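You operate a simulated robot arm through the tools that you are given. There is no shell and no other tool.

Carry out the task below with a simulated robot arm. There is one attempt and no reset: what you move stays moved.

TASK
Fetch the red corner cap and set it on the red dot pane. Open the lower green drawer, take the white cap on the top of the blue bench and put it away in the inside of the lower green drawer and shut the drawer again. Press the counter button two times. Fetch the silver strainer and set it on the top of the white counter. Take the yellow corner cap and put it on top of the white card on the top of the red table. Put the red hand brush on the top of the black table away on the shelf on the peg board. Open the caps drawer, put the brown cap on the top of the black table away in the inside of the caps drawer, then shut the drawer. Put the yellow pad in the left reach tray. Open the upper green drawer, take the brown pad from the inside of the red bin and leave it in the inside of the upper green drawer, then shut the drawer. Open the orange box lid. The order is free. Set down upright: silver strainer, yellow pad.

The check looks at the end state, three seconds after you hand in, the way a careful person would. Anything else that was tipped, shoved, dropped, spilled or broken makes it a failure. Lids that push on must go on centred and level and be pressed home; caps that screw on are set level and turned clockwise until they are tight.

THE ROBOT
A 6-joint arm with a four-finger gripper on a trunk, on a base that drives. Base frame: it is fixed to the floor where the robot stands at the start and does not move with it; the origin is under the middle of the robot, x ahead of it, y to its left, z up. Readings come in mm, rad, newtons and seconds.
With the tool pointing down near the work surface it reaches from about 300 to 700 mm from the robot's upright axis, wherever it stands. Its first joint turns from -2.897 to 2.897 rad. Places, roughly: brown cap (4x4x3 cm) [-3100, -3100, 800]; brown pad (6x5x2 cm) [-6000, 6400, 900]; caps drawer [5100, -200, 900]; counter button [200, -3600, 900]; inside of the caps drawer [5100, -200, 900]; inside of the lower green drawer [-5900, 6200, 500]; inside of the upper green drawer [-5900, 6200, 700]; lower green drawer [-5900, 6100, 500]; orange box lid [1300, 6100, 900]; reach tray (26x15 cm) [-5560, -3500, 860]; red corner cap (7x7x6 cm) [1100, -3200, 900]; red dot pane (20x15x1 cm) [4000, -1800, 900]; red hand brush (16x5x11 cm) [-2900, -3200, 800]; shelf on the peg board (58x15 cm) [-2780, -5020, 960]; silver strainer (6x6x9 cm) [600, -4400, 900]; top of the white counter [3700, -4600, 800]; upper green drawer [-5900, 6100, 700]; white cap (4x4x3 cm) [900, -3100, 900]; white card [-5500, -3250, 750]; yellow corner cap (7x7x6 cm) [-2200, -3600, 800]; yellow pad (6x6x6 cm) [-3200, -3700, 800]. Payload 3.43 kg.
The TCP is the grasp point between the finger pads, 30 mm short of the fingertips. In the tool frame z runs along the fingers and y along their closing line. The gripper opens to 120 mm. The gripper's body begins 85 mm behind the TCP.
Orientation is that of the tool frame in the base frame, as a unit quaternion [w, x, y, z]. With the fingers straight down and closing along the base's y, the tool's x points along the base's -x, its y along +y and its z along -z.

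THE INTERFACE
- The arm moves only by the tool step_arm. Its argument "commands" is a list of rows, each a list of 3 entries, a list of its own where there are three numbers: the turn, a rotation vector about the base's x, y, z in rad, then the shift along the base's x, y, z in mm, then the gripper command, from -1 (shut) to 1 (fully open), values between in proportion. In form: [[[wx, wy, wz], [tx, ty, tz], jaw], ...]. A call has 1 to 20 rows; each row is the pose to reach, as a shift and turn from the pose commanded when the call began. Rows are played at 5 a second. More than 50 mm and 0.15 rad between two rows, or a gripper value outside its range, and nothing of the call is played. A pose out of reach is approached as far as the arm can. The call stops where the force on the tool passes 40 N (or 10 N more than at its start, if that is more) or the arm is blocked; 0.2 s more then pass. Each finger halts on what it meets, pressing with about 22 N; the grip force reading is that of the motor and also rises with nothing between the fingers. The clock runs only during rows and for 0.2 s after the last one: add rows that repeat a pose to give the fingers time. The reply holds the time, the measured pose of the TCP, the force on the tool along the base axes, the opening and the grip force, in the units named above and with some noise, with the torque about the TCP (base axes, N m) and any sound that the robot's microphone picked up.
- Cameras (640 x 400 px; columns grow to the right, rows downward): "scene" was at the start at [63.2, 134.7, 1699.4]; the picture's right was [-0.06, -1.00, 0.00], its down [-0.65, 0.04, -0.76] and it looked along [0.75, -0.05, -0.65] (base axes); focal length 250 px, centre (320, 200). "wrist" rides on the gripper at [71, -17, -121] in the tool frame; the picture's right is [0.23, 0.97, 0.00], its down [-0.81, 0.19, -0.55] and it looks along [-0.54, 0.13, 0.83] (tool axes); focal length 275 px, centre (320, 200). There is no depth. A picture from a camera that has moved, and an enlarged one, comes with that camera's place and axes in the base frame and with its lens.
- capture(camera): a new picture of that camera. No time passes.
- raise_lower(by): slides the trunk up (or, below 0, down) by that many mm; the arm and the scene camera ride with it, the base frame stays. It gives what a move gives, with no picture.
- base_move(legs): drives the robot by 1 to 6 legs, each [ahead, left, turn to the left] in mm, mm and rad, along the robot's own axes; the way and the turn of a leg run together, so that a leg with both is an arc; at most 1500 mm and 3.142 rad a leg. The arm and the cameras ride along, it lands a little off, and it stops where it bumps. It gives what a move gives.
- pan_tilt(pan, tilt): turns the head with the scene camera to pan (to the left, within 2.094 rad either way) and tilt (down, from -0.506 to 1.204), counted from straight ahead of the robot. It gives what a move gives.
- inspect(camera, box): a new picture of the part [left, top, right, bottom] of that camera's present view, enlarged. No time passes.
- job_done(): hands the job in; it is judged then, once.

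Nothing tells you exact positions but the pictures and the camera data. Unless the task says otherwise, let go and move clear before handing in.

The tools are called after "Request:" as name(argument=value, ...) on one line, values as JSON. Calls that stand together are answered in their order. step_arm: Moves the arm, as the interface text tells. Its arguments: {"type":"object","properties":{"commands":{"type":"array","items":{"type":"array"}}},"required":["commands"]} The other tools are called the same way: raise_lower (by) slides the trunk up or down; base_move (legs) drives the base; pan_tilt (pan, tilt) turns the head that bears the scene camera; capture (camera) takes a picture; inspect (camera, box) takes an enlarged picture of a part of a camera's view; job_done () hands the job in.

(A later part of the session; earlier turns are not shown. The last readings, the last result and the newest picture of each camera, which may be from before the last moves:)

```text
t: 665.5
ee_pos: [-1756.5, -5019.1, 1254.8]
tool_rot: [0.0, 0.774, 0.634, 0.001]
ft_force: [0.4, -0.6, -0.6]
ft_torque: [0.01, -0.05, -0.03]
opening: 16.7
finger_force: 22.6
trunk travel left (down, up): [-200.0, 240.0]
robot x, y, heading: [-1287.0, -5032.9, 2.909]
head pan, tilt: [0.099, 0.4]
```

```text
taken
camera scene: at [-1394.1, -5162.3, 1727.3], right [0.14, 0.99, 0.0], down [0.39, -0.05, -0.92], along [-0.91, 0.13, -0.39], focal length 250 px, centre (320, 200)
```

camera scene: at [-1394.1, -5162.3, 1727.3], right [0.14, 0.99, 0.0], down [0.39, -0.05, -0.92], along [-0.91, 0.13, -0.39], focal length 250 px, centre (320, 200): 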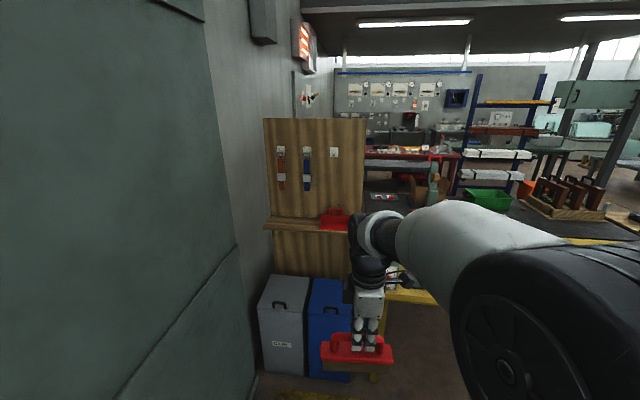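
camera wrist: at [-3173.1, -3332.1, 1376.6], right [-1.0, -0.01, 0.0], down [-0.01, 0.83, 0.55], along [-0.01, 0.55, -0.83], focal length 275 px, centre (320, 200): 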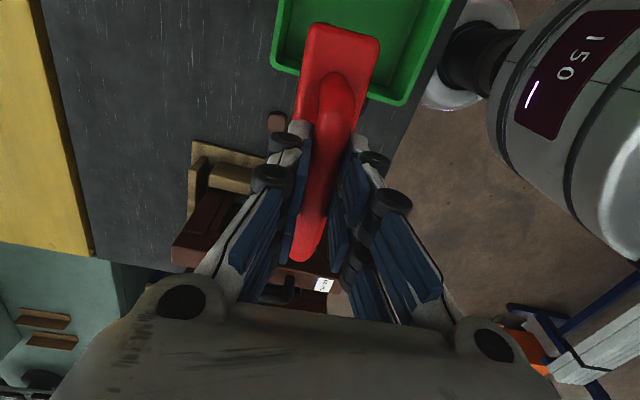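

I see the peg board from the front: the shelf's left half is free, a red dustpan is on the right, and two bins stand in front below. I drive closer and look again.

Request:
base_move(legs=[[0, 300, -0.02], [500, 0, 0]])

Request:
pan_tilt(pan=0.3, tilt=0.6)

Request:
capture(camera="scene")

Request:
capture(camera="wrist")

```text
t: 670.0
ee_pos: [-2314.7, -5168.1, 1255.3]
tool_rot: [0.0, 0.782, 0.623, 0.0]
ft_force: [-0.9, 0.5, -1.8]
ft_torque: [0.02, -0.04, 0.0]
opening: 17.0
finger_force: 22.0
trunk travel left (down, up): [-200.0, 240.0]
robot x, y, heading: [-1847.2, -5195.8, 2.877]
head pan, tilt: [0.099, 0.4]
```

```text
t: 670.8
ee_pos: [-2314.1, -5166.7, 1255.8]
tool_rot: [0.0, 0.781, 0.624, 0.0]
ft_force: [-0.1, -0.7, -1.7]
ft_torque: [0.02, 0.03, -0.01]
opening: 16.7
finger_force: 21.9
trunk travel left (down, up): [-200.0, 240.0]
robot x, y, heading: [-1844.3, -5195.4, 2.876]
head pan, tilt: [0.3, 0.6]
```

```text
taken
camera scene: at [-1951.9, -5338.3, 1709.2], right [-0.04, 1.0, 0.0], down [0.56, 0.02, -0.83], along [-0.82, -0.03, -0.56], focal length 250 px, centre (320, 200)
```

scene: 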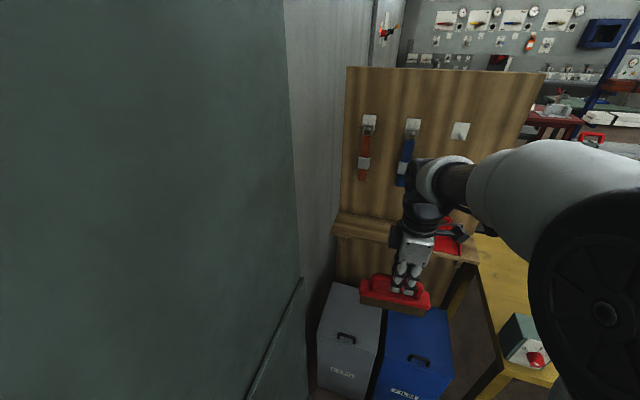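

```text
taken
camera wrist: at [-2314.2, -5095.5, 1376.0], right [1.0, 0.01, 0.0], down [0.01, -0.83, 0.55], along [0.01, -0.55, -0.83], focal length 275 px, centre (320, 200)
```

wrist: 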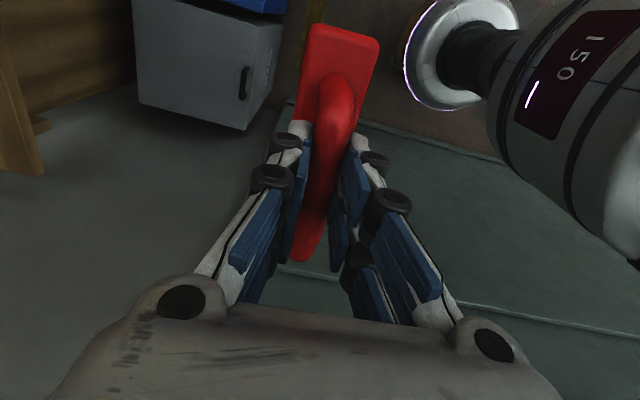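

Shelf front edge is at room X≈−1325, with two tools hanging above at known spots; I'll set the brush between them at about (−2783,−5133). I move closer.

Request:
base_move(legs=[[285, 0, 0]])

Request:
pan_tilt(pan=0.3, tilt=0.75)

Request:
capture(camera="scene")

```text
t: 672.8
ee_pos: [-2591.9, -5091.8, 1255.2]
tool_rot: [0.001, 0.782, 0.624, 0.001]
ft_force: [0.1, -0.3, -2.3]
ft_torque: [-0.02, -0.05, -0.02]
opening: 16.8
finger_force: 21.8
trunk travel left (down, up): [-200.0, 240.0]
robot x, y, heading: [-2122.3, -5118.8, 2.879]
head pan, tilt: [0.3, 0.6]
```

```text
t: 673.5
ee_pos: [-2590.6, -5091.6, 1254.9]
tool_rot: [0.0, 0.781, 0.624, 0.0]
ft_force: [0.0, 0.5, -1.5]
ft_torque: [0.02, -0.03, 0.02]
opening: 16.6
finger_force: 22.4
trunk travel left (down, up): [-200.0, 240.0]
robot x, y, heading: [-2121.8, -5116.2, 2.879]
head pan, tilt: [0.3, 0.75]
```

```text
taken
camera scene: at [-2223.6, -5263.2, 1696.3], right [-0.04, 1.0, 0.0], down [0.68, 0.02, -0.73], along [-0.73, -0.03, -0.68], focal length 250 px, centre (320, 200)
```

scene: 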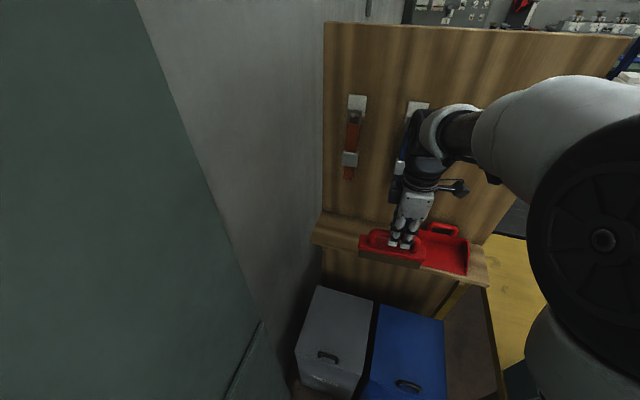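

Request:
step_arm(commands=[[[0, 0, -0.01], [-15, -28, -20], -1], [[0, 0, -0.02], [-29, -57, -45], -1], [[0, 0, -0.035], [-43, -85, -75], -1], [[0, 0, -0.035], [-43, -85, -110], -1], [[0, 0, -0.035], [-43, -85, -125], -1], [[0, 0, -0.035], [-43, -85, -125], -1]])

Request:
capture(camera="scene")

Request:
capture(camera="wrist")

```text
t: 674.9
ee_pos: [-2635.2, -5177.0, 1130.1]
tool_rot: [0.0, 0.792, 0.61, 0.0]
ft_force: [-0.4, 1.5, -1.2]
ft_torque: [0.02, -0.01, -0.03]
opening: 16.8
finger_force: 22.2
trunk travel left (down, up): [-200.0, 240.0]
robot x, y, heading: [-2120.7, -5120.3, 2.872]
head pan, tilt: [0.3, 0.75]
```

```text
taken
camera scene: at [-2223.7, -5262.9, 1696.3], right [-0.04, 1.0, 0.0], down [0.68, 0.02, -0.73], along [-0.73, -0.03, -0.68], focal length 250 px, centre (320, 200)
```

scene: 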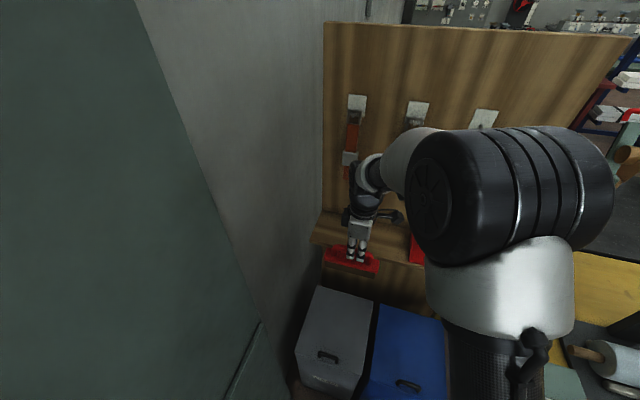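

```text
taken
camera wrist: at [-2632.7, -5104.3, 1251.3], right [1.0, -0.03, 0.0], down [-0.02, -0.83, 0.55], along [-0.01, -0.55, -0.83], focal length 275 px, centre (320, 200)
```

wrist: 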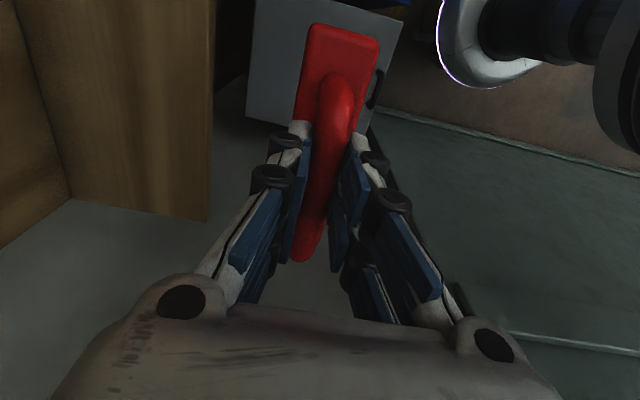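

Lined up. I move in over the shelf and start to lower.

Request:
step_arm(commands=[[[0, 0, 0], [-40, 10.6, 0], -1], [[0, 0, 0], [-80, 21.3, 0], -1], [[0, 0, 0], [-115, 30.6, 0], -1], [[0, 0, 0], [-149.7, 39.8, 0], -1], [[0, 0, 0], [-149.7, 39.8, -25], -1], [[0, 0, 0], [-149.7, 39.8, -45], -1], [[0, 0, 0], [-149.7, 39.8, -52], -1], [[0, 0, 0], [-149.7, 39.8, -52], -1]])

Request:
capture(camera="wrist")

Request:
inspect(camera="scene", box=[280, 80, 480, 290])

```text
t: 676.7
ee_pos: [-2783.2, -5136.7, 1078.0]
tool_rot: [-0.001, 0.792, 0.61, 0.0]
ft_force: [0.0, -0.2, -1.7]
ft_torque: [0.04, 0.0, -0.02]
opening: 17.2
finger_force: 22.1
trunk travel left (down, up): [-200.0, 240.0]
robot x, y, heading: [-2121.8, -5120.7, 2.872]
head pan, tilt: [0.3, 0.75]
```

```text
taken
camera wrist: at [-2780.8, -5064.5, 1199.0], right [1.0, -0.03, 0.0], down [-0.02, -0.83, 0.55], along [-0.01, -0.55, -0.83], focal length 275 px, centre (320, 200)
```

wrist: 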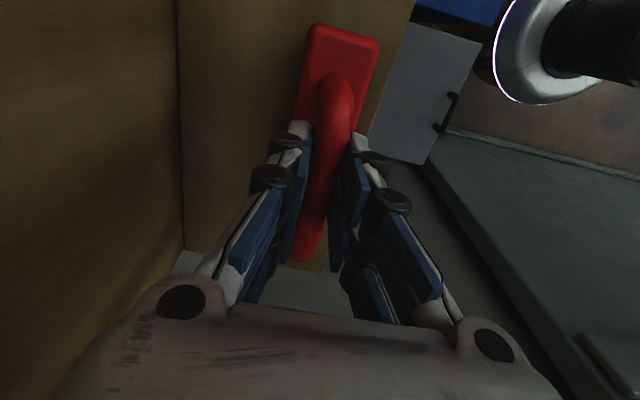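

```text
1.90 times, centred on (380, 185) of scene
camera zoom: at [-2224.1, -5263.1, 1696.2], right [-0.04, 1.0, 0.0], down [0.68, 0.02, -0.73], along [-0.73, -0.03, -0.68], focal length 476 px, centre (206, 229)
```

zoom: 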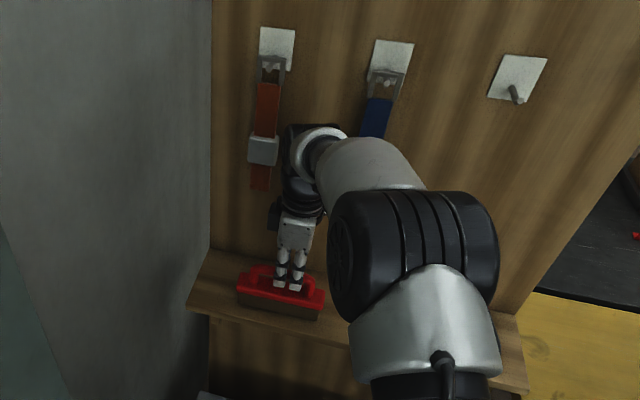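

Request:
step_arm(commands=[[[0, 0, 0], [0, 0, -4], -1], [[0, 0, 0], [0, 0, -8], -1], [[0, 0, 0], [0, 0, -11], -1], [[0, 0, 0], [0, 0, -11], -1]])

```text
t: 677.7
ee_pos: [-2784.6, -5137.8, 1069.3]
tool_rot: [0.0, 0.792, 0.611, -0.001]
ft_force: [-4.5, 1.1, 16.7]
ft_torque: [0.0, 0.07, 0.04]
opening: 17.1
finger_force: 21.6
trunk travel left (down, up): [-200.0, 240.0]
robot x, y, heading: [-2124.4, -5119.6, 2.872]
head pan, tilt: [0.3, 0.75]
```

Contact on the shelf. I release, rise just clear of the handle, and withdraw.

Request:
step_arm(commands=[[[0, 0, 0], [0, 0, 2], -1], [[0, 0, 0], [0, 0, 2], -0.6], [[0, 0, 0], [0, 0, 2], -0.35], [[0, 0, 0], [0, 0, 2], -0.25], [[0, 0, 0], [0, 0, 15], -0.25], [[0, 0, 0], [0, 0, 40], -0.25], [[0, 0, 0], [0, 0, 62], -0.25], [[0, 0, 0], [30, -8, 65], -0.25], [[0, 0, 0], [75, -20, 70], -0.25], [[0, 0, 0], [120, -32, 80], -0.25], [[0, 0, 0], [160, -42, 100], -0.25], [[0, 0, 0], [190, -40, 130], -0.25]])

Request:
capture(camera="scene")

Request:
capture(camera="wrist")

```text
t: 680.3
ee_pos: [-2594.3, -5178.6, 1196.3]
tool_rot: [0.0, 0.792, 0.61, -0.001]
ft_force: [0.4, 0.8, -0.1]
ft_torque: [-0.03, 0.04, 0.02]
opening: 44.9
finger_force: 0.0
trunk travel left (down, up): [-200.0, 240.0]
robot x, y, heading: [-2121.7, -5116.5, 2.874]
head pan, tilt: [0.3, 0.75]
```

```text
taken
camera scene: at [-2221.9, -5262.6, 1696.5], right [-0.04, 1.0, 0.0], down [0.68, 0.02, -0.73], along [-0.73, -0.03, -0.68], focal length 250 px, centre (320, 200)
```

scene: 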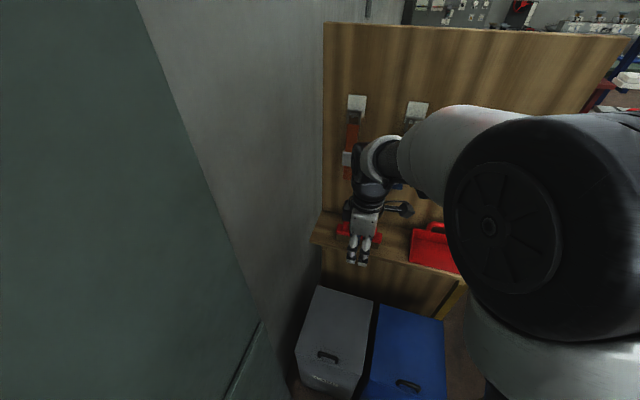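

```text
taken
camera wrist: at [-2590.0, -5106.7, 1317.6], right [1.0, -0.03, 0.0], down [-0.02, -0.83, 0.55], along [-0.02, -0.55, -0.83], focal length 275 px, centre (320, 200)
```

wrist: 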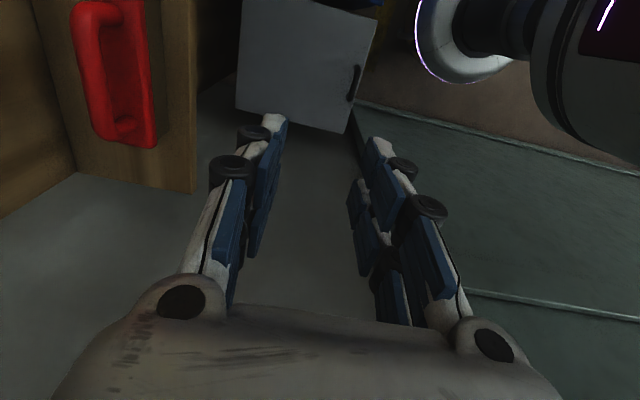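

The brush stands on the shelf. Now the brown cap: I back out and drive back round to the black table's west side.

Request:
base_move(legs=[[-780, 0, 0], [0, 0, -1.565], [1500, 0, 0], [1500, 0, 0], [1500, 0, 0], [550, 0, 0]])

Request:
base_move(legs=[[0, 0, 1.571], [1500, 0, 0], [1500, 0, 0], [100, 0, 0], [0, 0, 1.571]])

```text
t: 712.3
ee_pos: [9.9, 9.1, 1196.4]
tool_rot: [0.0, 0.989, -0.146, 0.0]
ft_force: [1.0, -0.5, 0.3]
ft_torque: [0.0, 0.01, 0.0]
opening: 45.0
finger_force: 0.1
trunk travel left (down, up): [-200.0, 240.0]
robot x, y, heading: [51.4, -465.2, 1.271]
head pan, tilt: [0.3, 0.75]
```

```text
t: 735.3
ee_pos: [-2910.6, -13.1, 1195.7]
tool_rot: [0.0, 0.155, 0.988, 0.0]
ft_force: [-0.2, 0.6, -0.4]
ft_torque: [-0.02, 0.0, -0.02]
opening: 45.0
finger_force: 0.0
trunk travel left (down, up): [-200.0, 240.0]
robot x, y, heading: [-2947.1, 459.8, -1.887]
head pan, tilt: [0.3, 0.75]
```

Request:
base_move(legs=[[0, 0, 0.056], [1500, 0, 0], [1500, 0, 0], [720, 0, 0], [0, 0, 1.571], [200, 0, 0]])

Request:
pan_tilt(pan=0.2, tilt=0.8)

Request:
capture(camera="scene")

Request:
capture(camera="wrist")

```text
t: 758.6
ee_pos: [-3206.9, -3132.9, 1196.2]
tool_rot: [-0.001, -0.61, 0.793, 0.0]
ft_force: [1.0, -0.1, -0.6]
ft_torque: [0.02, 0.03, 0.03]
opening: 44.8
finger_force: 0.0
trunk travel left (down, up): [-200.0, 240.0]
robot x, y, heading: [-3676.5, -3191.1, -0.267]
head pan, tilt: [0.3, 0.75]
```

```text
t: 759.3
ee_pos: [-3208.0, -3133.1, 1195.8]
tool_rot: [0.0, -0.609, 0.793, -0.001]
ft_force: [-0.7, -0.3, 0.0]
ft_torque: [0.04, 0.01, 0.02]
opening: 45.1
finger_force: 0.0
trunk travel left (down, up): [-200.0, 240.0]
robot x, y, heading: [-3679.3, -3188.3, -0.268]
head pan, tilt: [0.201, 0.799]
```

```text
taken
camera scene: at [-3583.6, -3056.0, 1692.3], right [-0.07, -1.0, 0.0], down [-0.71, 0.05, -0.7], along [0.7, -0.05, -0.72], focal length 250 px, centre (320, 200)
```

scene: 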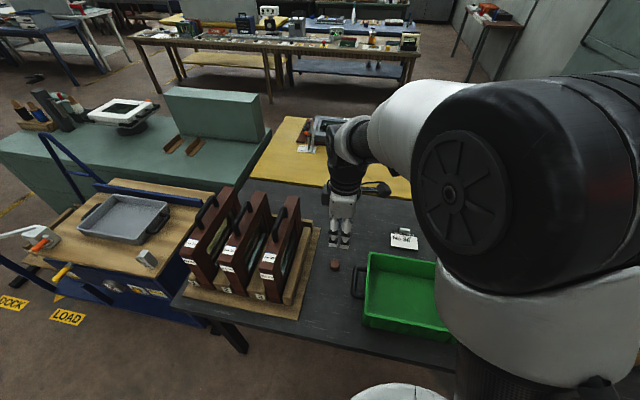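

```text
taken
camera wrist: at [-3209.4, -3207.7, 1317.0], right [-1.0, 0.03, 0.0], down [0.02, 0.83, 0.55], along [0.02, 0.55, -0.83], focal length 275 px, centre (320, 200)
```

wrist: 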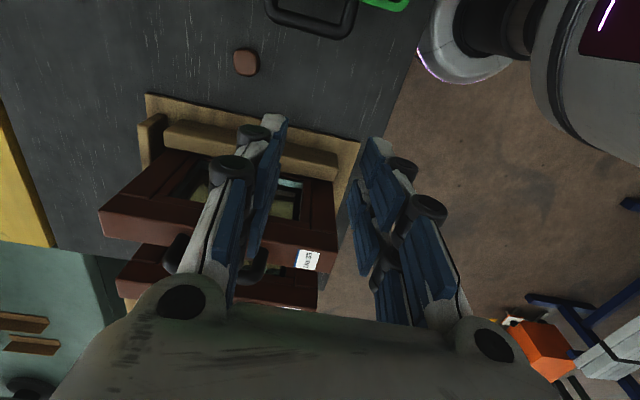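

Request:
step_arm(commands=[[[0, 0, 0], [40, -10, 0], 0], [[0, 0, 0], [80, -18, 0], 0], [[0, 0, 0], [118, -22, 0], 0], [[0, 0, 0], [118, -22, -45], 0], [[0, 0, 0], [118, -22, -90], 0], [[0, 0, 0], [118, -22, -135], 0], [[0, 0, 0], [118, -22, -180], 0], [[0, 0, 0], [118, -22, -225], 0], [[0, 0, 0], [118, -22, -240], 0], [[0, 0, 0], [118, -22, -240], 0]])

Request:
capture(camera="wrist")

Request:
inspect(camera="scene", box=[240, 180, 420, 300])

```text
t: 761.5
ee_pos: [-3090.1, -3155.5, 956.1]
tool_rot: [-0.001, -0.609, 0.793, 0.0]
ft_force: [-0.6, 0.1, 0.5]
ft_torque: [0.0, 0.04, 0.02]
opening: 59.8
finger_force: 0.0
trunk travel left (down, up): [-200.0, 240.0]
robot x, y, heading: [-3678.6, -3190.6, -0.265]
head pan, tilt: [0.201, 0.799]
```

```text
taken
camera wrist: at [-3091.6, -3229.5, 1076.2], right [-1.0, 0.03, 0.0], down [0.02, 0.83, 0.55], along [0.02, 0.55, -0.83], focal length 275 px, centre (320, 200)
```

wrist: 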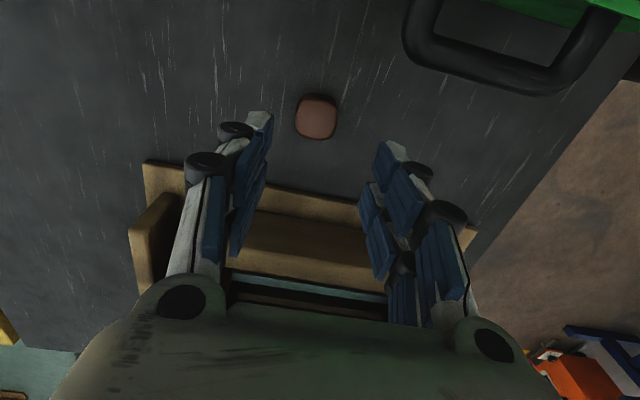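

```text
3.33 times, centred on (330, 240) of scene
camera zoom: at [-3583.3, -3056.1, 1692.3], right [-0.07, -1.0, 0.0], down [-0.72, 0.05, -0.7], along [0.7, -0.05, -0.72], focal length 834 px, centre (287, 67)
```

zoom: 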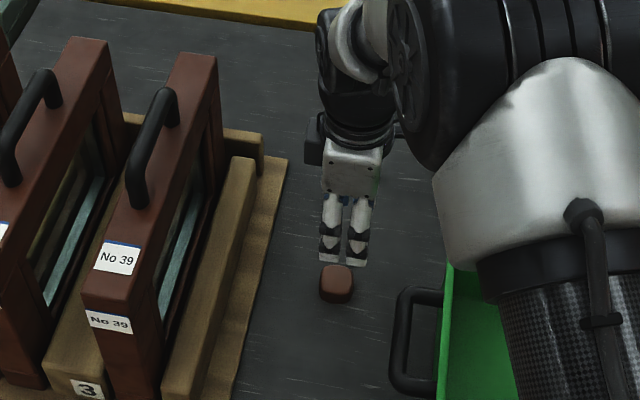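

Request:
step_arm(commands=[[[0, 0, 0], [5, -1, -40], 0], [[0, 0, 0], [5, -1, -80], 0], [[0, 0, 0], [5, -1, -105], 0], [[0, 0, 0], [5, -1, -116], 0], [[0, 0, 0], [5, -1, -118], 0], [[0, 0, 0], [5, -1, -118], -0.5], [[0, 0, 0], [5, -1, -118], -1], [[0, 0, 0], [5, -1, -118], -1], [[0, 0, 0], [5, -1, -118], -1]])

Request:
capture(camera="wrist")

```text
t: 763.5
ee_pos: [-3085.6, -3155.3, 838.7]
tool_rot: [0.0, -0.609, 0.793, 0.0]
ft_force: [-0.5, 0.1, -0.2]
ft_torque: [0.01, -0.04, 0.01]
opening: 37.7
finger_force: 21.7
trunk travel left (down, up): [-200.0, 240.0]
robot x, y, heading: [-3680.3, -3191.0, -0.267]
head pan, tilt: [0.201, 0.799]
```

```text
taken
camera wrist: at [-3087.2, -3230.1, 958.5], right [-1.0, 0.03, 0.0], down [0.02, 0.83, 0.55], along [0.02, 0.55, -0.83], focal length 275 px, centre (320, 200)
```

wrist: 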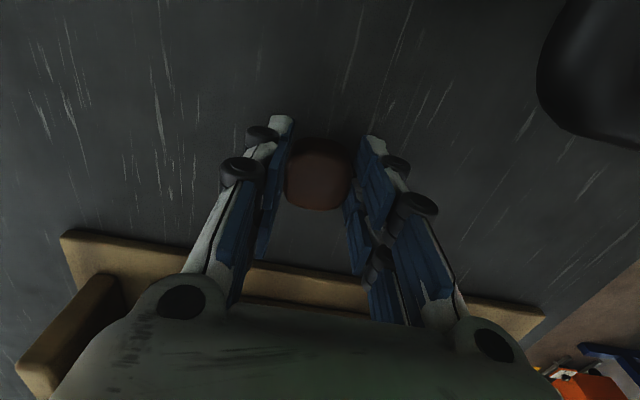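

Gripped. I lift straight up above the frames and retract.

Request:
step_arm(commands=[[[0, 0, 0], [0, 0, 20], -1], [[0, 0, 0], [0, 0, 65], -1], [[0, 0, 0], [0, 0, 110], -1], [[0, 0, 0], [0, 0, 155], -1], [[0, 0, 0], [0, 0, 200], -1], [[0, 0, 0], [0, 0, 245], -1], [[0, 0, 0], [0, -5, 290], -1], [[0, 0, 0], [0, -10, 335], -1], [[0, 0, 0], [-30, -20, 365], -1], [[0, 0, 0], [-70, -30, 375], -1], [[0, 0, 0], [-110, -40, 375], -1]])

Request:
capture(camera="wrist")

```text
t: 765.9
ee_pos: [-3195.1, -3198.2, 1214.4]
tool_rot: [0.001, -0.609, 0.793, -0.001]
ft_force: [-0.6, 0.6, 0.1]
ft_torque: [0.01, -0.06, 0.03]
opening: 38.0
finger_force: 22.6
trunk travel left (down, up): [-200.0, 240.0]
robot x, y, heading: [-3681.0, -3190.7, -0.269]
head pan, tilt: [0.201, 0.799]
```

```text
taken
camera wrist: at [-3196.7, -3272.1, 1335.1], right [-1.0, 0.03, 0.0], down [0.02, 0.83, 0.55], along [0.02, 0.55, -0.83], focal length 275 px, centre (320, 200)
```

wrist: 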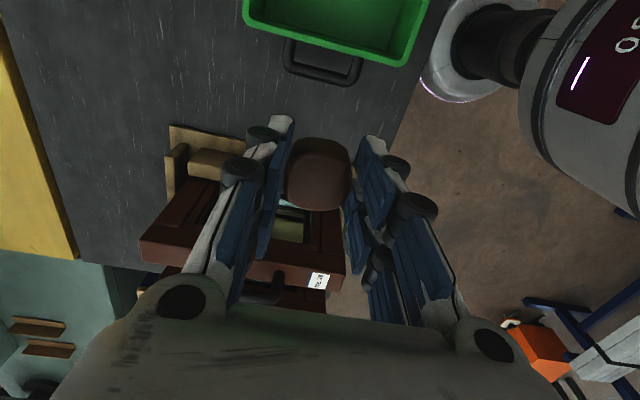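

The brown cap is held. I drive the long way to the caps drawer.

Request:
base_move(legs=[[-400, 0, 0], [0, 0, 1.575], [1450, 0, 0], [1450, 0, 0], [1130, 0, 0], [0, 0, -1.571]])

```text
t: 795.0
ee_pos: [-2516.4, 800.6, 1212.9]
tool_rot: [0.0, -0.617, 0.787, 0.001]
ft_force: [0.2, 0.5, -0.1]
ft_torque: [-0.01, -0.01, -0.01]
opening: 37.6
finger_force: 21.8
trunk travel left (down, up): [-200.0, 240.0]
robot x, y, heading: [-3004.2, 799.0, -0.253]
head pan, tilt: [0.201, 0.799]
```

Request:
base_move(legs=[[1480, 0, -0.005], [1480, 0, 0], [1480, 0, 0]])

```text
t: 798.9
ee_pos: [-1872.9, 630.6, 1214.5]
tool_rot: [-0.01, -0.609, 0.793, 0.011]
ft_force: [-9.6, 3.4, 5.5]
ft_torque: [-0.4, -1.18, -0.26]
opening: 37.5
finger_force: 22.1
trunk travel left (down, up): [-200.0, 240.0]
robot x, y, heading: [-2345.1, 626.0, -0.26]
head pan, tilt: [0.201, 0.799]
stopped in leg 1: the force on the tool passed its limit at 141 N (the readings are from after the stop); the commanded pose is now the measured one
```

The tool hit something on the way. I stop and look.

Request:
capture(camera="wrist")

Request:
pan_tilt(pan=-0.3, tilt=0.6)

Request:
capture(camera="scene")

Request:
pan_tilt(pan=0.5, tilt=0.5)

Request:
capture(camera="scene")

```text
taken
camera wrist: at [-1870.0, 555.0, 1335.1], right [-1.0, 0.03, 0.03], down [0.04, 0.83, 0.56], along [-0.01, 0.56, -0.83], focal length 275 px, centre (320, 200)
```

wrist: 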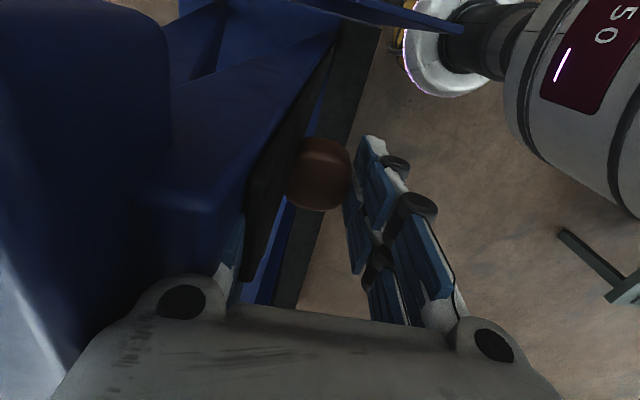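

```text
t: 799.8
ee_pos: [-1871.8, 630.3, 1214.4]
tool_rot: [-0.01, -0.609, 0.793, 0.011]
ft_force: [-13.6, 3.3, 5.6]
ft_torque: [-0.53, -1.53, -0.35]
opening: 37.4
finger_force: 21.9
trunk travel left (down, up): [-200.0, 240.0]
robot x, y, heading: [-2348.1, 631.2, -0.255]
head pan, tilt: [-0.3, 0.6]
```

```text
taken
camera scene: at [-2259.9, 721.6, 1709.3], right [-0.53, -0.85, 0.0], down [-0.48, 0.3, -0.83], along [0.7, -0.44, -0.56], focal length 250 px, centre (320, 200)
```

scene: 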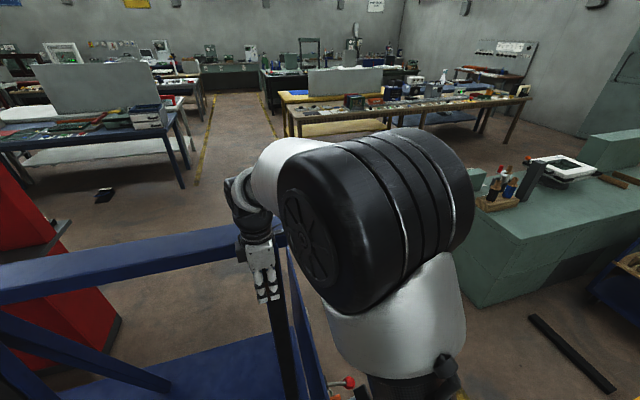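

```text
t: 800.9
ee_pos: [-1872.6, 631.0, 1214.5]
tool_rot: [-0.009, -0.609, 0.793, 0.011]
ft_force: [-13.7, 3.6, 5.7]
ft_torque: [-0.47, -1.54, -0.4]
opening: 37.6
finger_force: 22.1
trunk travel left (down, up): [-200.0, 240.0]
robot x, y, heading: [-2347.6, 629.7, -0.253]
head pan, tilt: [0.499, 0.499]
```

```text
taken
camera scene: at [-2246.6, 790.1, 1718.4], right [0.24, -0.97, 0.0], down [-0.46, -0.12, -0.88], along [0.85, 0.21, -0.48], focal length 250 px, centre (320, 200)
```

scene: 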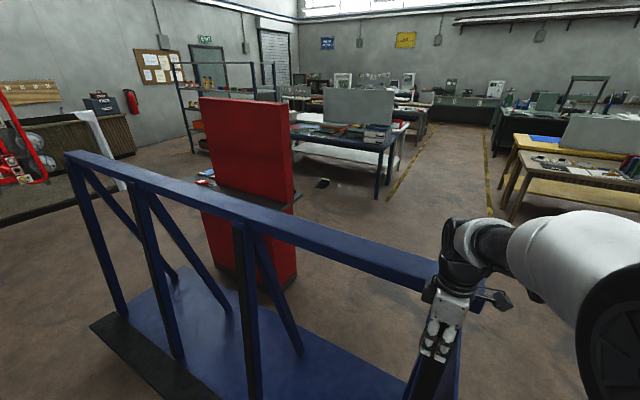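

I clipped the end of the heavy blue frame with the gripper; the cap is still gripped. I back off and take the clear path further south.

Request:
base_move(legs=[[-250, 0, 0], [0, -430, 0]])

Request:
capture(camera="wrist")

Request:
capture(camera="scene")

```text
t: 805.0
ee_pos: [-2217.2, 278.4, 1213.3]
tool_rot: [-0.01, -0.608, 0.794, 0.012]
ft_force: [0.0, -0.2, -0.3]
ft_torque: [0.04, -0.02, 0.04]
opening: 37.6
finger_force: 22.4
trunk travel left (down, up): [-200.0, 240.0]
robot x, y, heading: [-2692.1, 279.4, -0.262]
head pan, tilt: [0.499, 0.499]
```

```text
taken
camera wrist: at [-2216.2, 203.3, 1334.1], right [-1.0, 0.03, 0.03], down [0.04, 0.83, 0.56], along [-0.01, 0.56, -0.83], focal length 275 px, centre (320, 200)
```

wrist: 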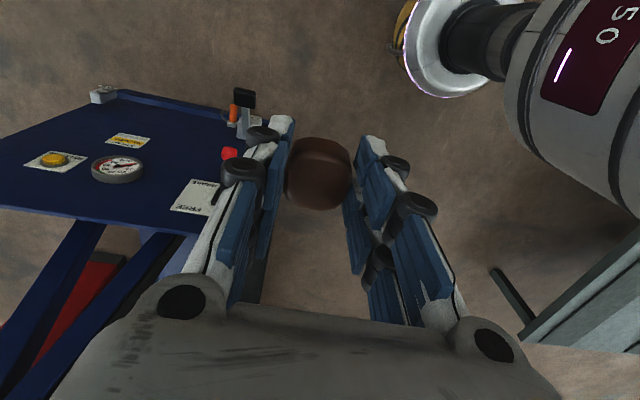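

```text
taken
camera scene: at [-2591.1, 440.0, 1718.3], right [0.24, -0.97, 0.0], down [-0.47, -0.11, -0.88], along [0.85, 0.21, -0.48], focal length 250 px, centre (320, 200)
```

scene: 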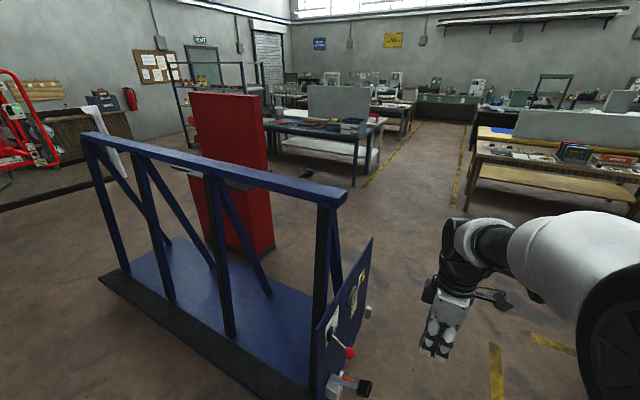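

Request:
base_move(legs=[[0, -230, 0], [1350, 0, 0], [1350, 0, 0], [0, 700, 0]])

Request:
pan_tilt(pan=0.0, tilt=0.4)

Request:
capture(camera="scene")

```text
t: 823.0
ee_pos: [550.2, 2.0, 1213.5]
tool_rot: [-0.01, -0.598, 0.802, 0.011]
ft_force: [0.1, 0.4, -0.2]
ft_torque: [-0.04, 0.01, -0.03]
opening: 37.5
finger_force: 22.1
trunk travel left (down, up): [-200.0, 240.0]
robot x, y, heading: [76.2, 12.6, -0.284]
head pan, tilt: [0.499, 0.499]
```

```text
t: 823.9
ee_pos: [549.7, 1.9, 1214.6]
tool_rot: [-0.011, -0.598, 0.802, 0.012]
ft_force: [0.7, 0.6, 0.1]
ft_torque: [-0.01, 0.02, 0.02]
opening: 37.4
finger_force: 22.2
trunk travel left (down, up): [-200.0, 240.0]
robot x, y, heading: [73.6, 13.6, -0.287]
head pan, tilt: [0.0, 0.4]
```

```text
taken
camera scene: at [181.4, 126.6, 1727.3], right [-0.28, -0.96, 0.0], down [-0.37, 0.11, -0.92], along [0.88, -0.26, -0.39], focal length 250 px, centre (320, 200)
```

scene: 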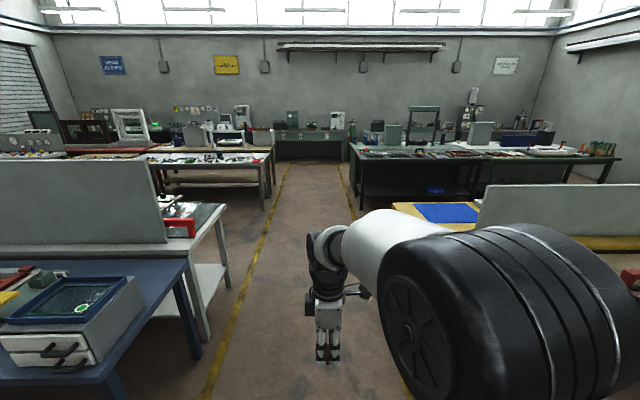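

Request:
base_move(legs=[[0, 0, 0.03], [1480, 0, 0], [1480, 0, 0], [1480, 0, 0], [1300, 0, 0], [0, 0, 1.571]])

```text
t: 855.5
ee_pos: [5635.7, -923.5, 1214.1]
tool_rot: [0.016, 0.992, -0.126, 0.0]
ft_force: [0.3, 0.3, 0.9]
ft_torque: [0.01, 0.0, 0.03]
opening: 37.2
finger_force: 22.4
trunk travel left (down, up): [-200.0, 240.0]
robot x, y, heading: [5642.7, -1405.8, 1.324]
head pan, tilt: [0.0, 0.4]
```

Request:
base_move(legs=[[1000, 0, -0.012], [0, 0, 1.571]])

Request:
pan_tilt(pan=0.1, tilt=0.8)

Request:
capture(camera="scene")

Request:
capture(camera="wrist")

```text
t: 864.5
ee_pos: [5409.5, -438.3, 1214.3]
tool_rot: [0.012, 0.791, 0.611, 0.01]
ft_force: [0.1, -0.1, -0.5]
ft_torque: [0.02, -0.01, -0.01]
opening: 37.6
finger_force: 22.0
trunk travel left (down, up): [-200.0, 240.0]
robot x, y, heading: [5885.4, -433.4, 2.893]
head pan, tilt: [0.0, 0.4]
```

```text
t: 865.4
ee_pos: [5409.1, -438.2, 1214.6]
tool_rot: [0.012, 0.791, 0.611, 0.011]
ft_force: [-0.7, 0.5, -0.8]
ft_torque: [-0.03, 0.02, 0.0]
opening: 37.4
finger_force: 21.9
trunk travel left (down, up): [-200.0, 240.0]
robot x, y, heading: [5881.8, -431.8, 2.891]
head pan, tilt: [0.099, 0.799]
```

```text
taken
camera scene: at [5790.0, -561.6, 1692.3], right [0.15, 0.99, 0.0], down [0.71, -0.11, -0.7], along [-0.69, 0.1, -0.72], focal length 250 px, centre (320, 200)
```

scene: 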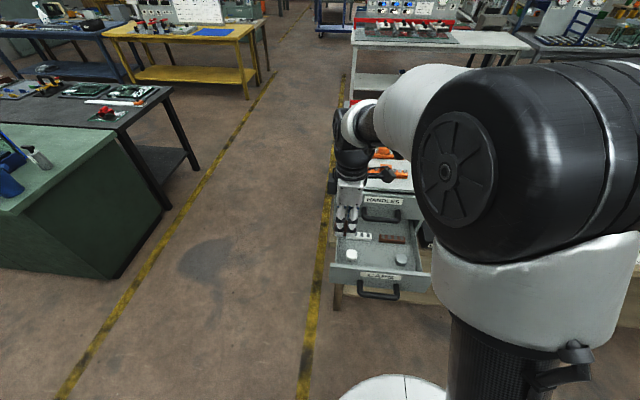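

```text
taken
camera wrist: at [5408.2, -365.9, 1334.1], right [1.0, -0.02, 0.03], down [-0.04, -0.83, 0.56], along [0.01, -0.56, -0.83], focal length 275 px, centre (320, 200)
```

wrist: 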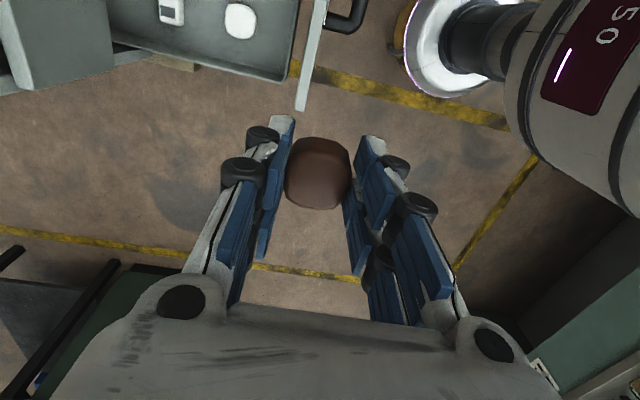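

Request:
inspect(camera="scene", box=[310, 180, 450, 310])

```text
3.08 times, centred on (380, 245) of scene
camera zoom: at [5790.0, -561.6, 1692.3], right [0.15, 0.99, 0.0], down [0.71, -0.11, -0.7], along [-0.69, 0.1, -0.72], focal length 770 px, centre (135, 62)
```

zoom: 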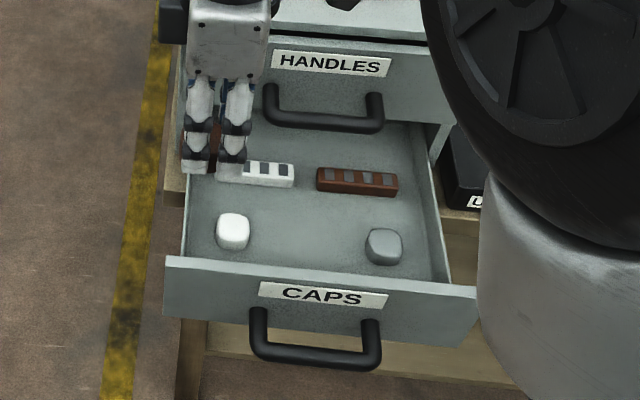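

There's free space at the drawer's front between a white and a grey cap. I turn the gripper so it stays clear of the upper handle and move over the spot.

Request:
step_arm(commands=[[[0.007, 0.03, 0], [0, 0, 0], -1], [[0.007, 0.03, 0], [0, 0, 0], -1]])

Request:
step_arm(commands=[[[0, 0, -0.145], [0, 10, 0], -1], [[0, 0, -0.29], [-5, 25, 0], -1], [[0, 0, -0.435], [-10, 40, 0], -1], [[0, 0, -0.58], [-15, 55, 0], -1], [[0, 0, -0.725], [-20, 70, 0], -1], [[0, 0, -0.87], [-25, 85, 0], -1], [[0, 0, -1.015], [-32, 100, 0], -1], [[0, 0, -1.16], [-40, 115, 0], -1], [[0, 0, -1.305], [-48, 130, 0], -1], [[0, 0, -1.45], [-55, 138, 0], -1], [[0, 0, -1.577], [-58, 141, 0], -1], [[0, 0, -1.577], [-58, 141, -45], -1], [[0, 0, -1.577], [-58, 141, -90], -1], [[0, 0, -1.577], [-58, 141, -130], -1], [[0, 0, -1.577], [-58, 141, -130], -1]])

Request:
capture(camera="wrist")

Request:
inspect(camera="scene", box=[310, 180, 450, 310])

```text
t: 866.0
ee_pos: [5409.0, -439.8, 1214.5]
tool_rot: [-0.001, 0.792, 0.611, 0.001]
ft_force: [0.7, -0.7, 0.2]
ft_torque: [-0.01, 0.01, 0.01]
opening: 37.5
finger_force: 21.6
trunk travel left (down, up): [-200.0, 240.0]
robot x, y, heading: [5883.9, -433.0, 2.895]
head pan, tilt: [0.099, 0.799]
```

```text
t: 869.1
ee_pos: [5352.3, -298.2, 1082.9]
tool_rot: [0.0, 0.992, -0.13, 0.0]
ft_force: [-0.1, -0.3, 0.1]
ft_torque: [0.01, -0.02, 0.03]
opening: 37.5
finger_force: 22.4
trunk travel left (down, up): [-200.0, 240.0]
robot x, y, heading: [5888.1, -432.2, 2.894]
head pan, tilt: [0.099, 0.799]
```

```text
taken
camera wrist: at [5425.2, -301.9, 1204.0], right [-0.03, -1.0, 0.0], down [-0.83, 0.02, 0.55], along [-0.55, 0.02, -0.83], focal length 275 px, centre (320, 200)
```

wrist: 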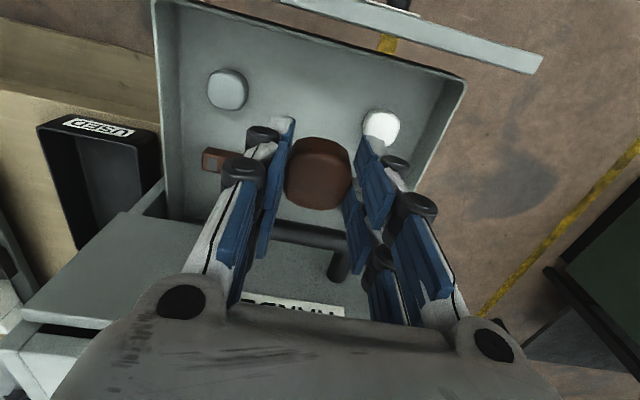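

```text
3.08 times, centred on (380, 245) of scene
camera zoom: at [5790.6, -561.8, 1692.3], right [0.15, 0.99, 0.0], down [0.71, -0.11, -0.7], along [-0.69, 0.1, -0.72], focal length 770 px, centre (135, 62)
```

zoom: 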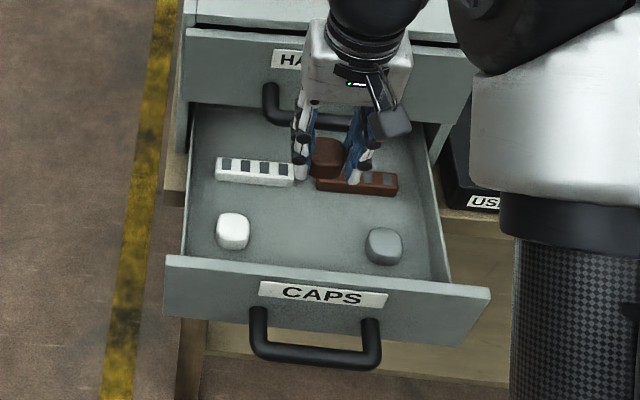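

Request:
step_arm(commands=[[[0, 0, 0], [2, 8, -30], -1], [[0, 0, 0], [2, 8, -70], -1], [[0, 0, 0], [2, 8, -105], -1], [[0, 0, 0], [2, 8, -130], -1], [[0, 0, 0], [2, 8, -143], -1], [[0, 0, 0], [2, 8, -143], -1]])

Request:
capture(camera="wrist")

Request:
inspect(camera="scene", box=[310, 180, 450, 310])

```text
t: 870.5
ee_pos: [5354.1, -289.7, 939.9]
tool_rot: [0.001, 0.991, -0.131, 0.0]
ft_force: [-0.7, 0.2, -0.4]
ft_torque: [-0.02, -0.01, -0.01]
opening: 37.4
finger_force: 22.0
trunk travel left (down, up): [-200.0, 240.0]
robot x, y, heading: [5891.7, -433.6, 2.896]
head pan, tilt: [0.099, 0.799]
```

```text
taken
camera wrist: at [5427.1, -293.5, 1061.0], right [-0.03, -1.0, 0.0], down [-0.83, 0.02, 0.55], along [-0.55, 0.02, -0.83], focal length 275 px, centre (320, 200)
```

wrist: 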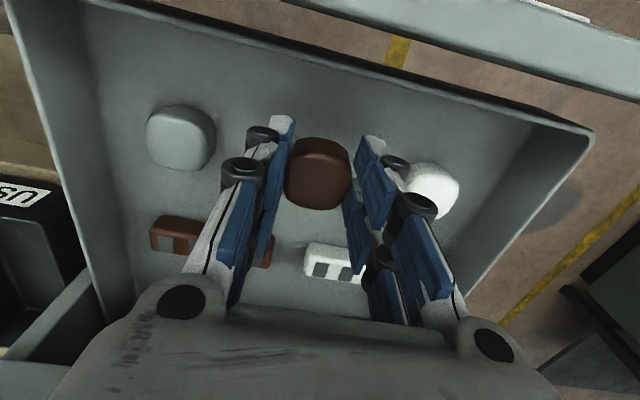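

```text
3.08 times, centred on (380, 245) of scene
camera zoom: at [5790.1, -561.7, 1692.3], right [0.15, 0.99, 0.0], down [0.71, -0.11, -0.7], along [-0.69, 0.1, -0.72], focal length 770 px, centre (135, 62)
```

zoom: 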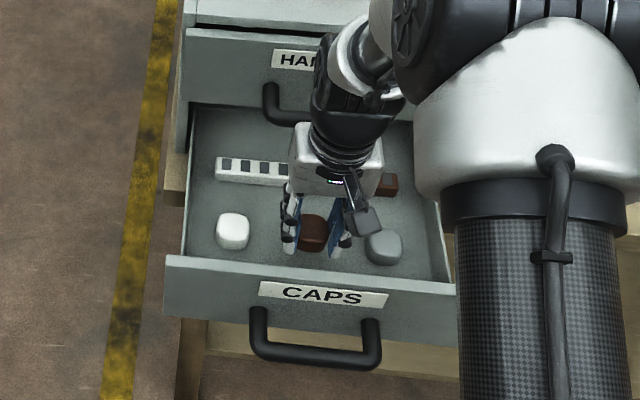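

Request:
step_arm(commands=[[[0, 0, 0], [0, 0, -5], -1], [[0, 0, 0], [0, 0, -10], -1], [[0, 0, 0], [0, 0, -14], -1], [[0, 0, 0], [0, 0, -14], -1]])

Request:
capture(camera="wrist")

```text
t: 871.5
ee_pos: [5353.8, -289.1, 926.1]
tool_rot: [0.0, 0.991, -0.131, 0.001]
ft_force: [0.2, 0.1, 0.3]
ft_torque: [-0.04, -0.02, 0.0]
opening: 37.6
finger_force: 21.1
trunk travel left (down, up): [-200.0, 240.0]
robot x, y, heading: [5886.4, -433.8, 2.89]
head pan, tilt: [0.099, 0.799]
```

```text
taken
camera wrist: at [5427.7, -293.4, 1047.2], right [-0.03, -1.0, 0.0], down [-0.83, 0.02, 0.55], along [-0.55, 0.02, -0.83], focal length 275 px, centre (320, 200)
```

wrist: 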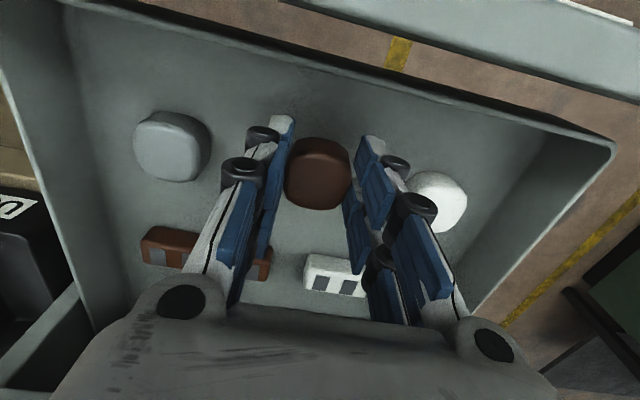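

Request:
step_arm(commands=[[[0, 0, 0], [0, 0, -4], -1], [[0, 0, 0], [0, 0, -8], -1], [[0, 0, 0], [0, 0, -11], -1], [[0, 0, 0], [0, 0, -11], -1]])

```text
t: 872.5
ee_pos: [5353.2, -290.3, 915.3]
tool_rot: [0.001, 0.991, -0.131, 0.0]
ft_force: [0.5, -0.1, -0.7]
ft_torque: [0.02, -0.01, 0.01]
opening: 37.6
finger_force: 22.0
trunk travel left (down, up): [-200.0, 240.0]
robot x, y, heading: [5891.3, -433.8, 2.889]
head pan, tilt: [0.099, 0.799]
```

Request:
step_arm(commands=[[[0, 0, 0], [0, 0, -3], -1], [[0, 0, 0], [0, 0, -6], -1], [[0, 0, 0], [0, 0, -9], -1], [[0, 0, 0], [0, 0, -9], -1]])

Request:
capture(camera="wrist")

```text
t: 873.5
ee_pos: [5352.2, -289.1, 910.0]
tool_rot: [0.0, 0.991, -0.131, -0.001]
ft_force: [-0.6, -0.1, 18.7]
ft_torque: [0.01, 0.11, 0.01]
opening: 38.0
finger_force: 22.0
trunk travel left (down, up): [-200.0, 240.0]
robot x, y, heading: [5884.0, -433.3, 2.89]
head pan, tilt: [0.099, 0.799]
```

```text
taken
camera wrist: at [5427.4, -292.8, 1029.3], right [-0.03, -1.0, 0.0], down [-0.83, 0.02, 0.56], along [-0.56, 0.02, -0.83], focal length 275 px, centre (320, 200)
```

wrist: 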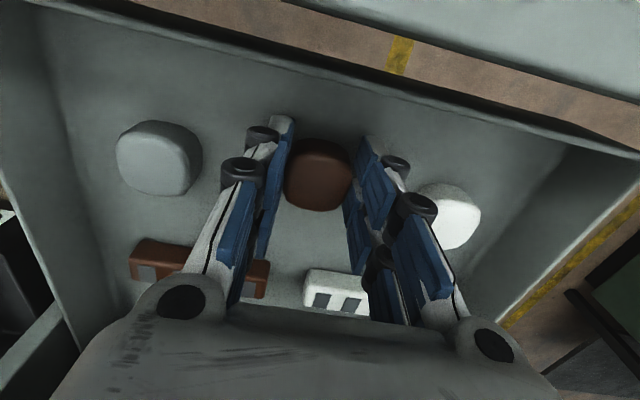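

Contact on the drawer floor. I open and lift out.

Request:
step_arm(commands=[[[0, 0, 0], [0, 0, 2], -1], [[0, 0, 0], [0, 0, 2], -0.3], [[0, 0, 0], [0, 0, 2], -0.15], [[0, 0, 0], [0, 0, 2], -0.15], [[0, 0, 0], [0, 0, 20], -0.15], [[0, 0, 0], [0, 0, 60], -0.15], [[0, 0, 0], [0, 0, 105], -0.15], [[0, 0, 0], [0, 0, 150], -0.15], [[0, 0, 0], [10, -3, 190], -0.15], [[0, 0, 0], [40, -10, 220], -0.15], [[0, 0, 0], [80, -20, 250], 0]])

Request:
capture(camera="wrist")

Request:
inspect(camera="scene", box=[310, 180, 450, 310])

```text
refused: row 11 steps farther than a row can; nothing moved
```

```text
taken
camera wrist: at [5427.4, -292.8, 1029.3], right [-0.03, -1.0, 0.0], down [-0.83, 0.02, 0.56], along [-0.56, 0.02, -0.83], focal length 275 px, centre (320, 200)
```

wrist: 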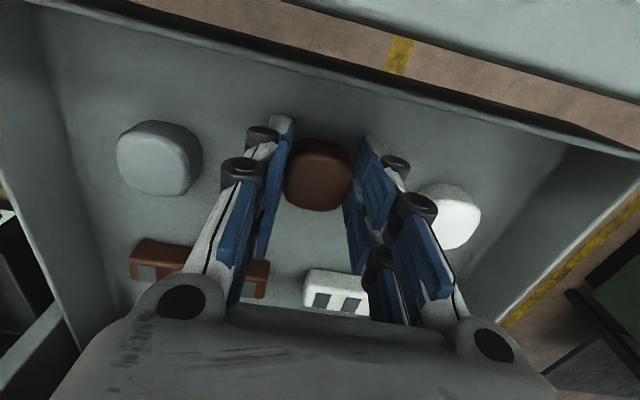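

```text
3.08 times, centred on (380, 245) of scene
camera zoom: at [5791.4, -562.1, 1692.4], right [0.15, 0.99, 0.0], down [0.71, -0.11, -0.7], along [-0.69, 0.1, -0.72], focal length 770 px, centre (135, 62)
```

zoom: 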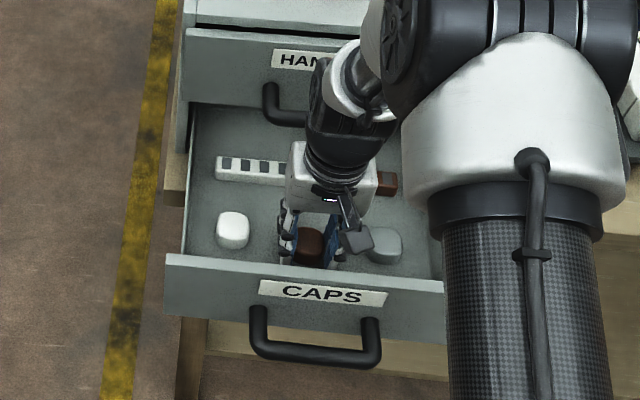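

Request:
step_arm(commands=[[[0, 0, 0], [0, 0, 2], -1], [[0, 0, 0], [0, 0, 2], -0.3], [[0, 0, 0], [0, 0, 2], -0.15], [[0, 0, 0], [0, 0, 2], -0.15], [[0, 0, 0], [0, 0, 20], -0.15], [[0, 0, 0], [0, 0, 60], -0.15], [[0, 0, 0], [0, 0, 105], -0.15], [[0, 0, 0], [0, 0, 150], -0.15], [[0, 0, 0], [10, -3, 190], -0.15], [[0, 0, 0], [40, -10, 215], -0.15], [[0, 0, 0], [75, -20, 240], 0]])

Request:
capture(camera="wrist")

```text
t: 876.0
ee_pos: [5428.6, -309.6, 1147.8]
tool_rot: [0.001, 0.991, -0.131, 0.001]
ft_force: [0.8, -0.3, 0.3]
ft_torque: [0.04, 0.06, 0.05]
opening: 59.9
finger_force: 0.1
trunk travel left (down, up): [-200.0, 240.0]
robot x, y, heading: [5884.7, -433.1, 2.889]
head pan, tilt: [0.099, 0.799]
```

```text
taken
camera wrist: at [5502.6, -313.2, 1267.9], right [-0.03, -1.0, 0.0], down [-0.83, 0.02, 0.55], along [-0.55, 0.02, -0.83], focal length 275 px, centre (320, 200)
```

wrist: 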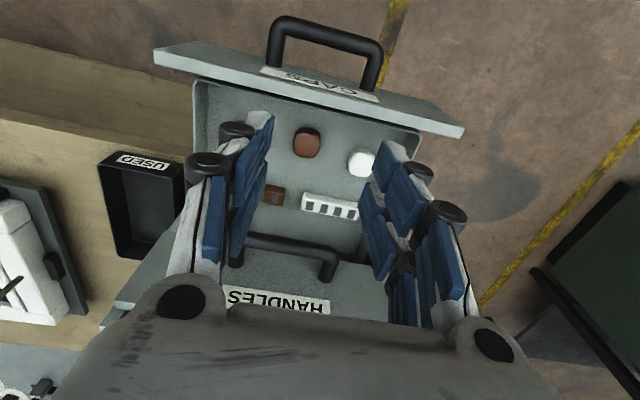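

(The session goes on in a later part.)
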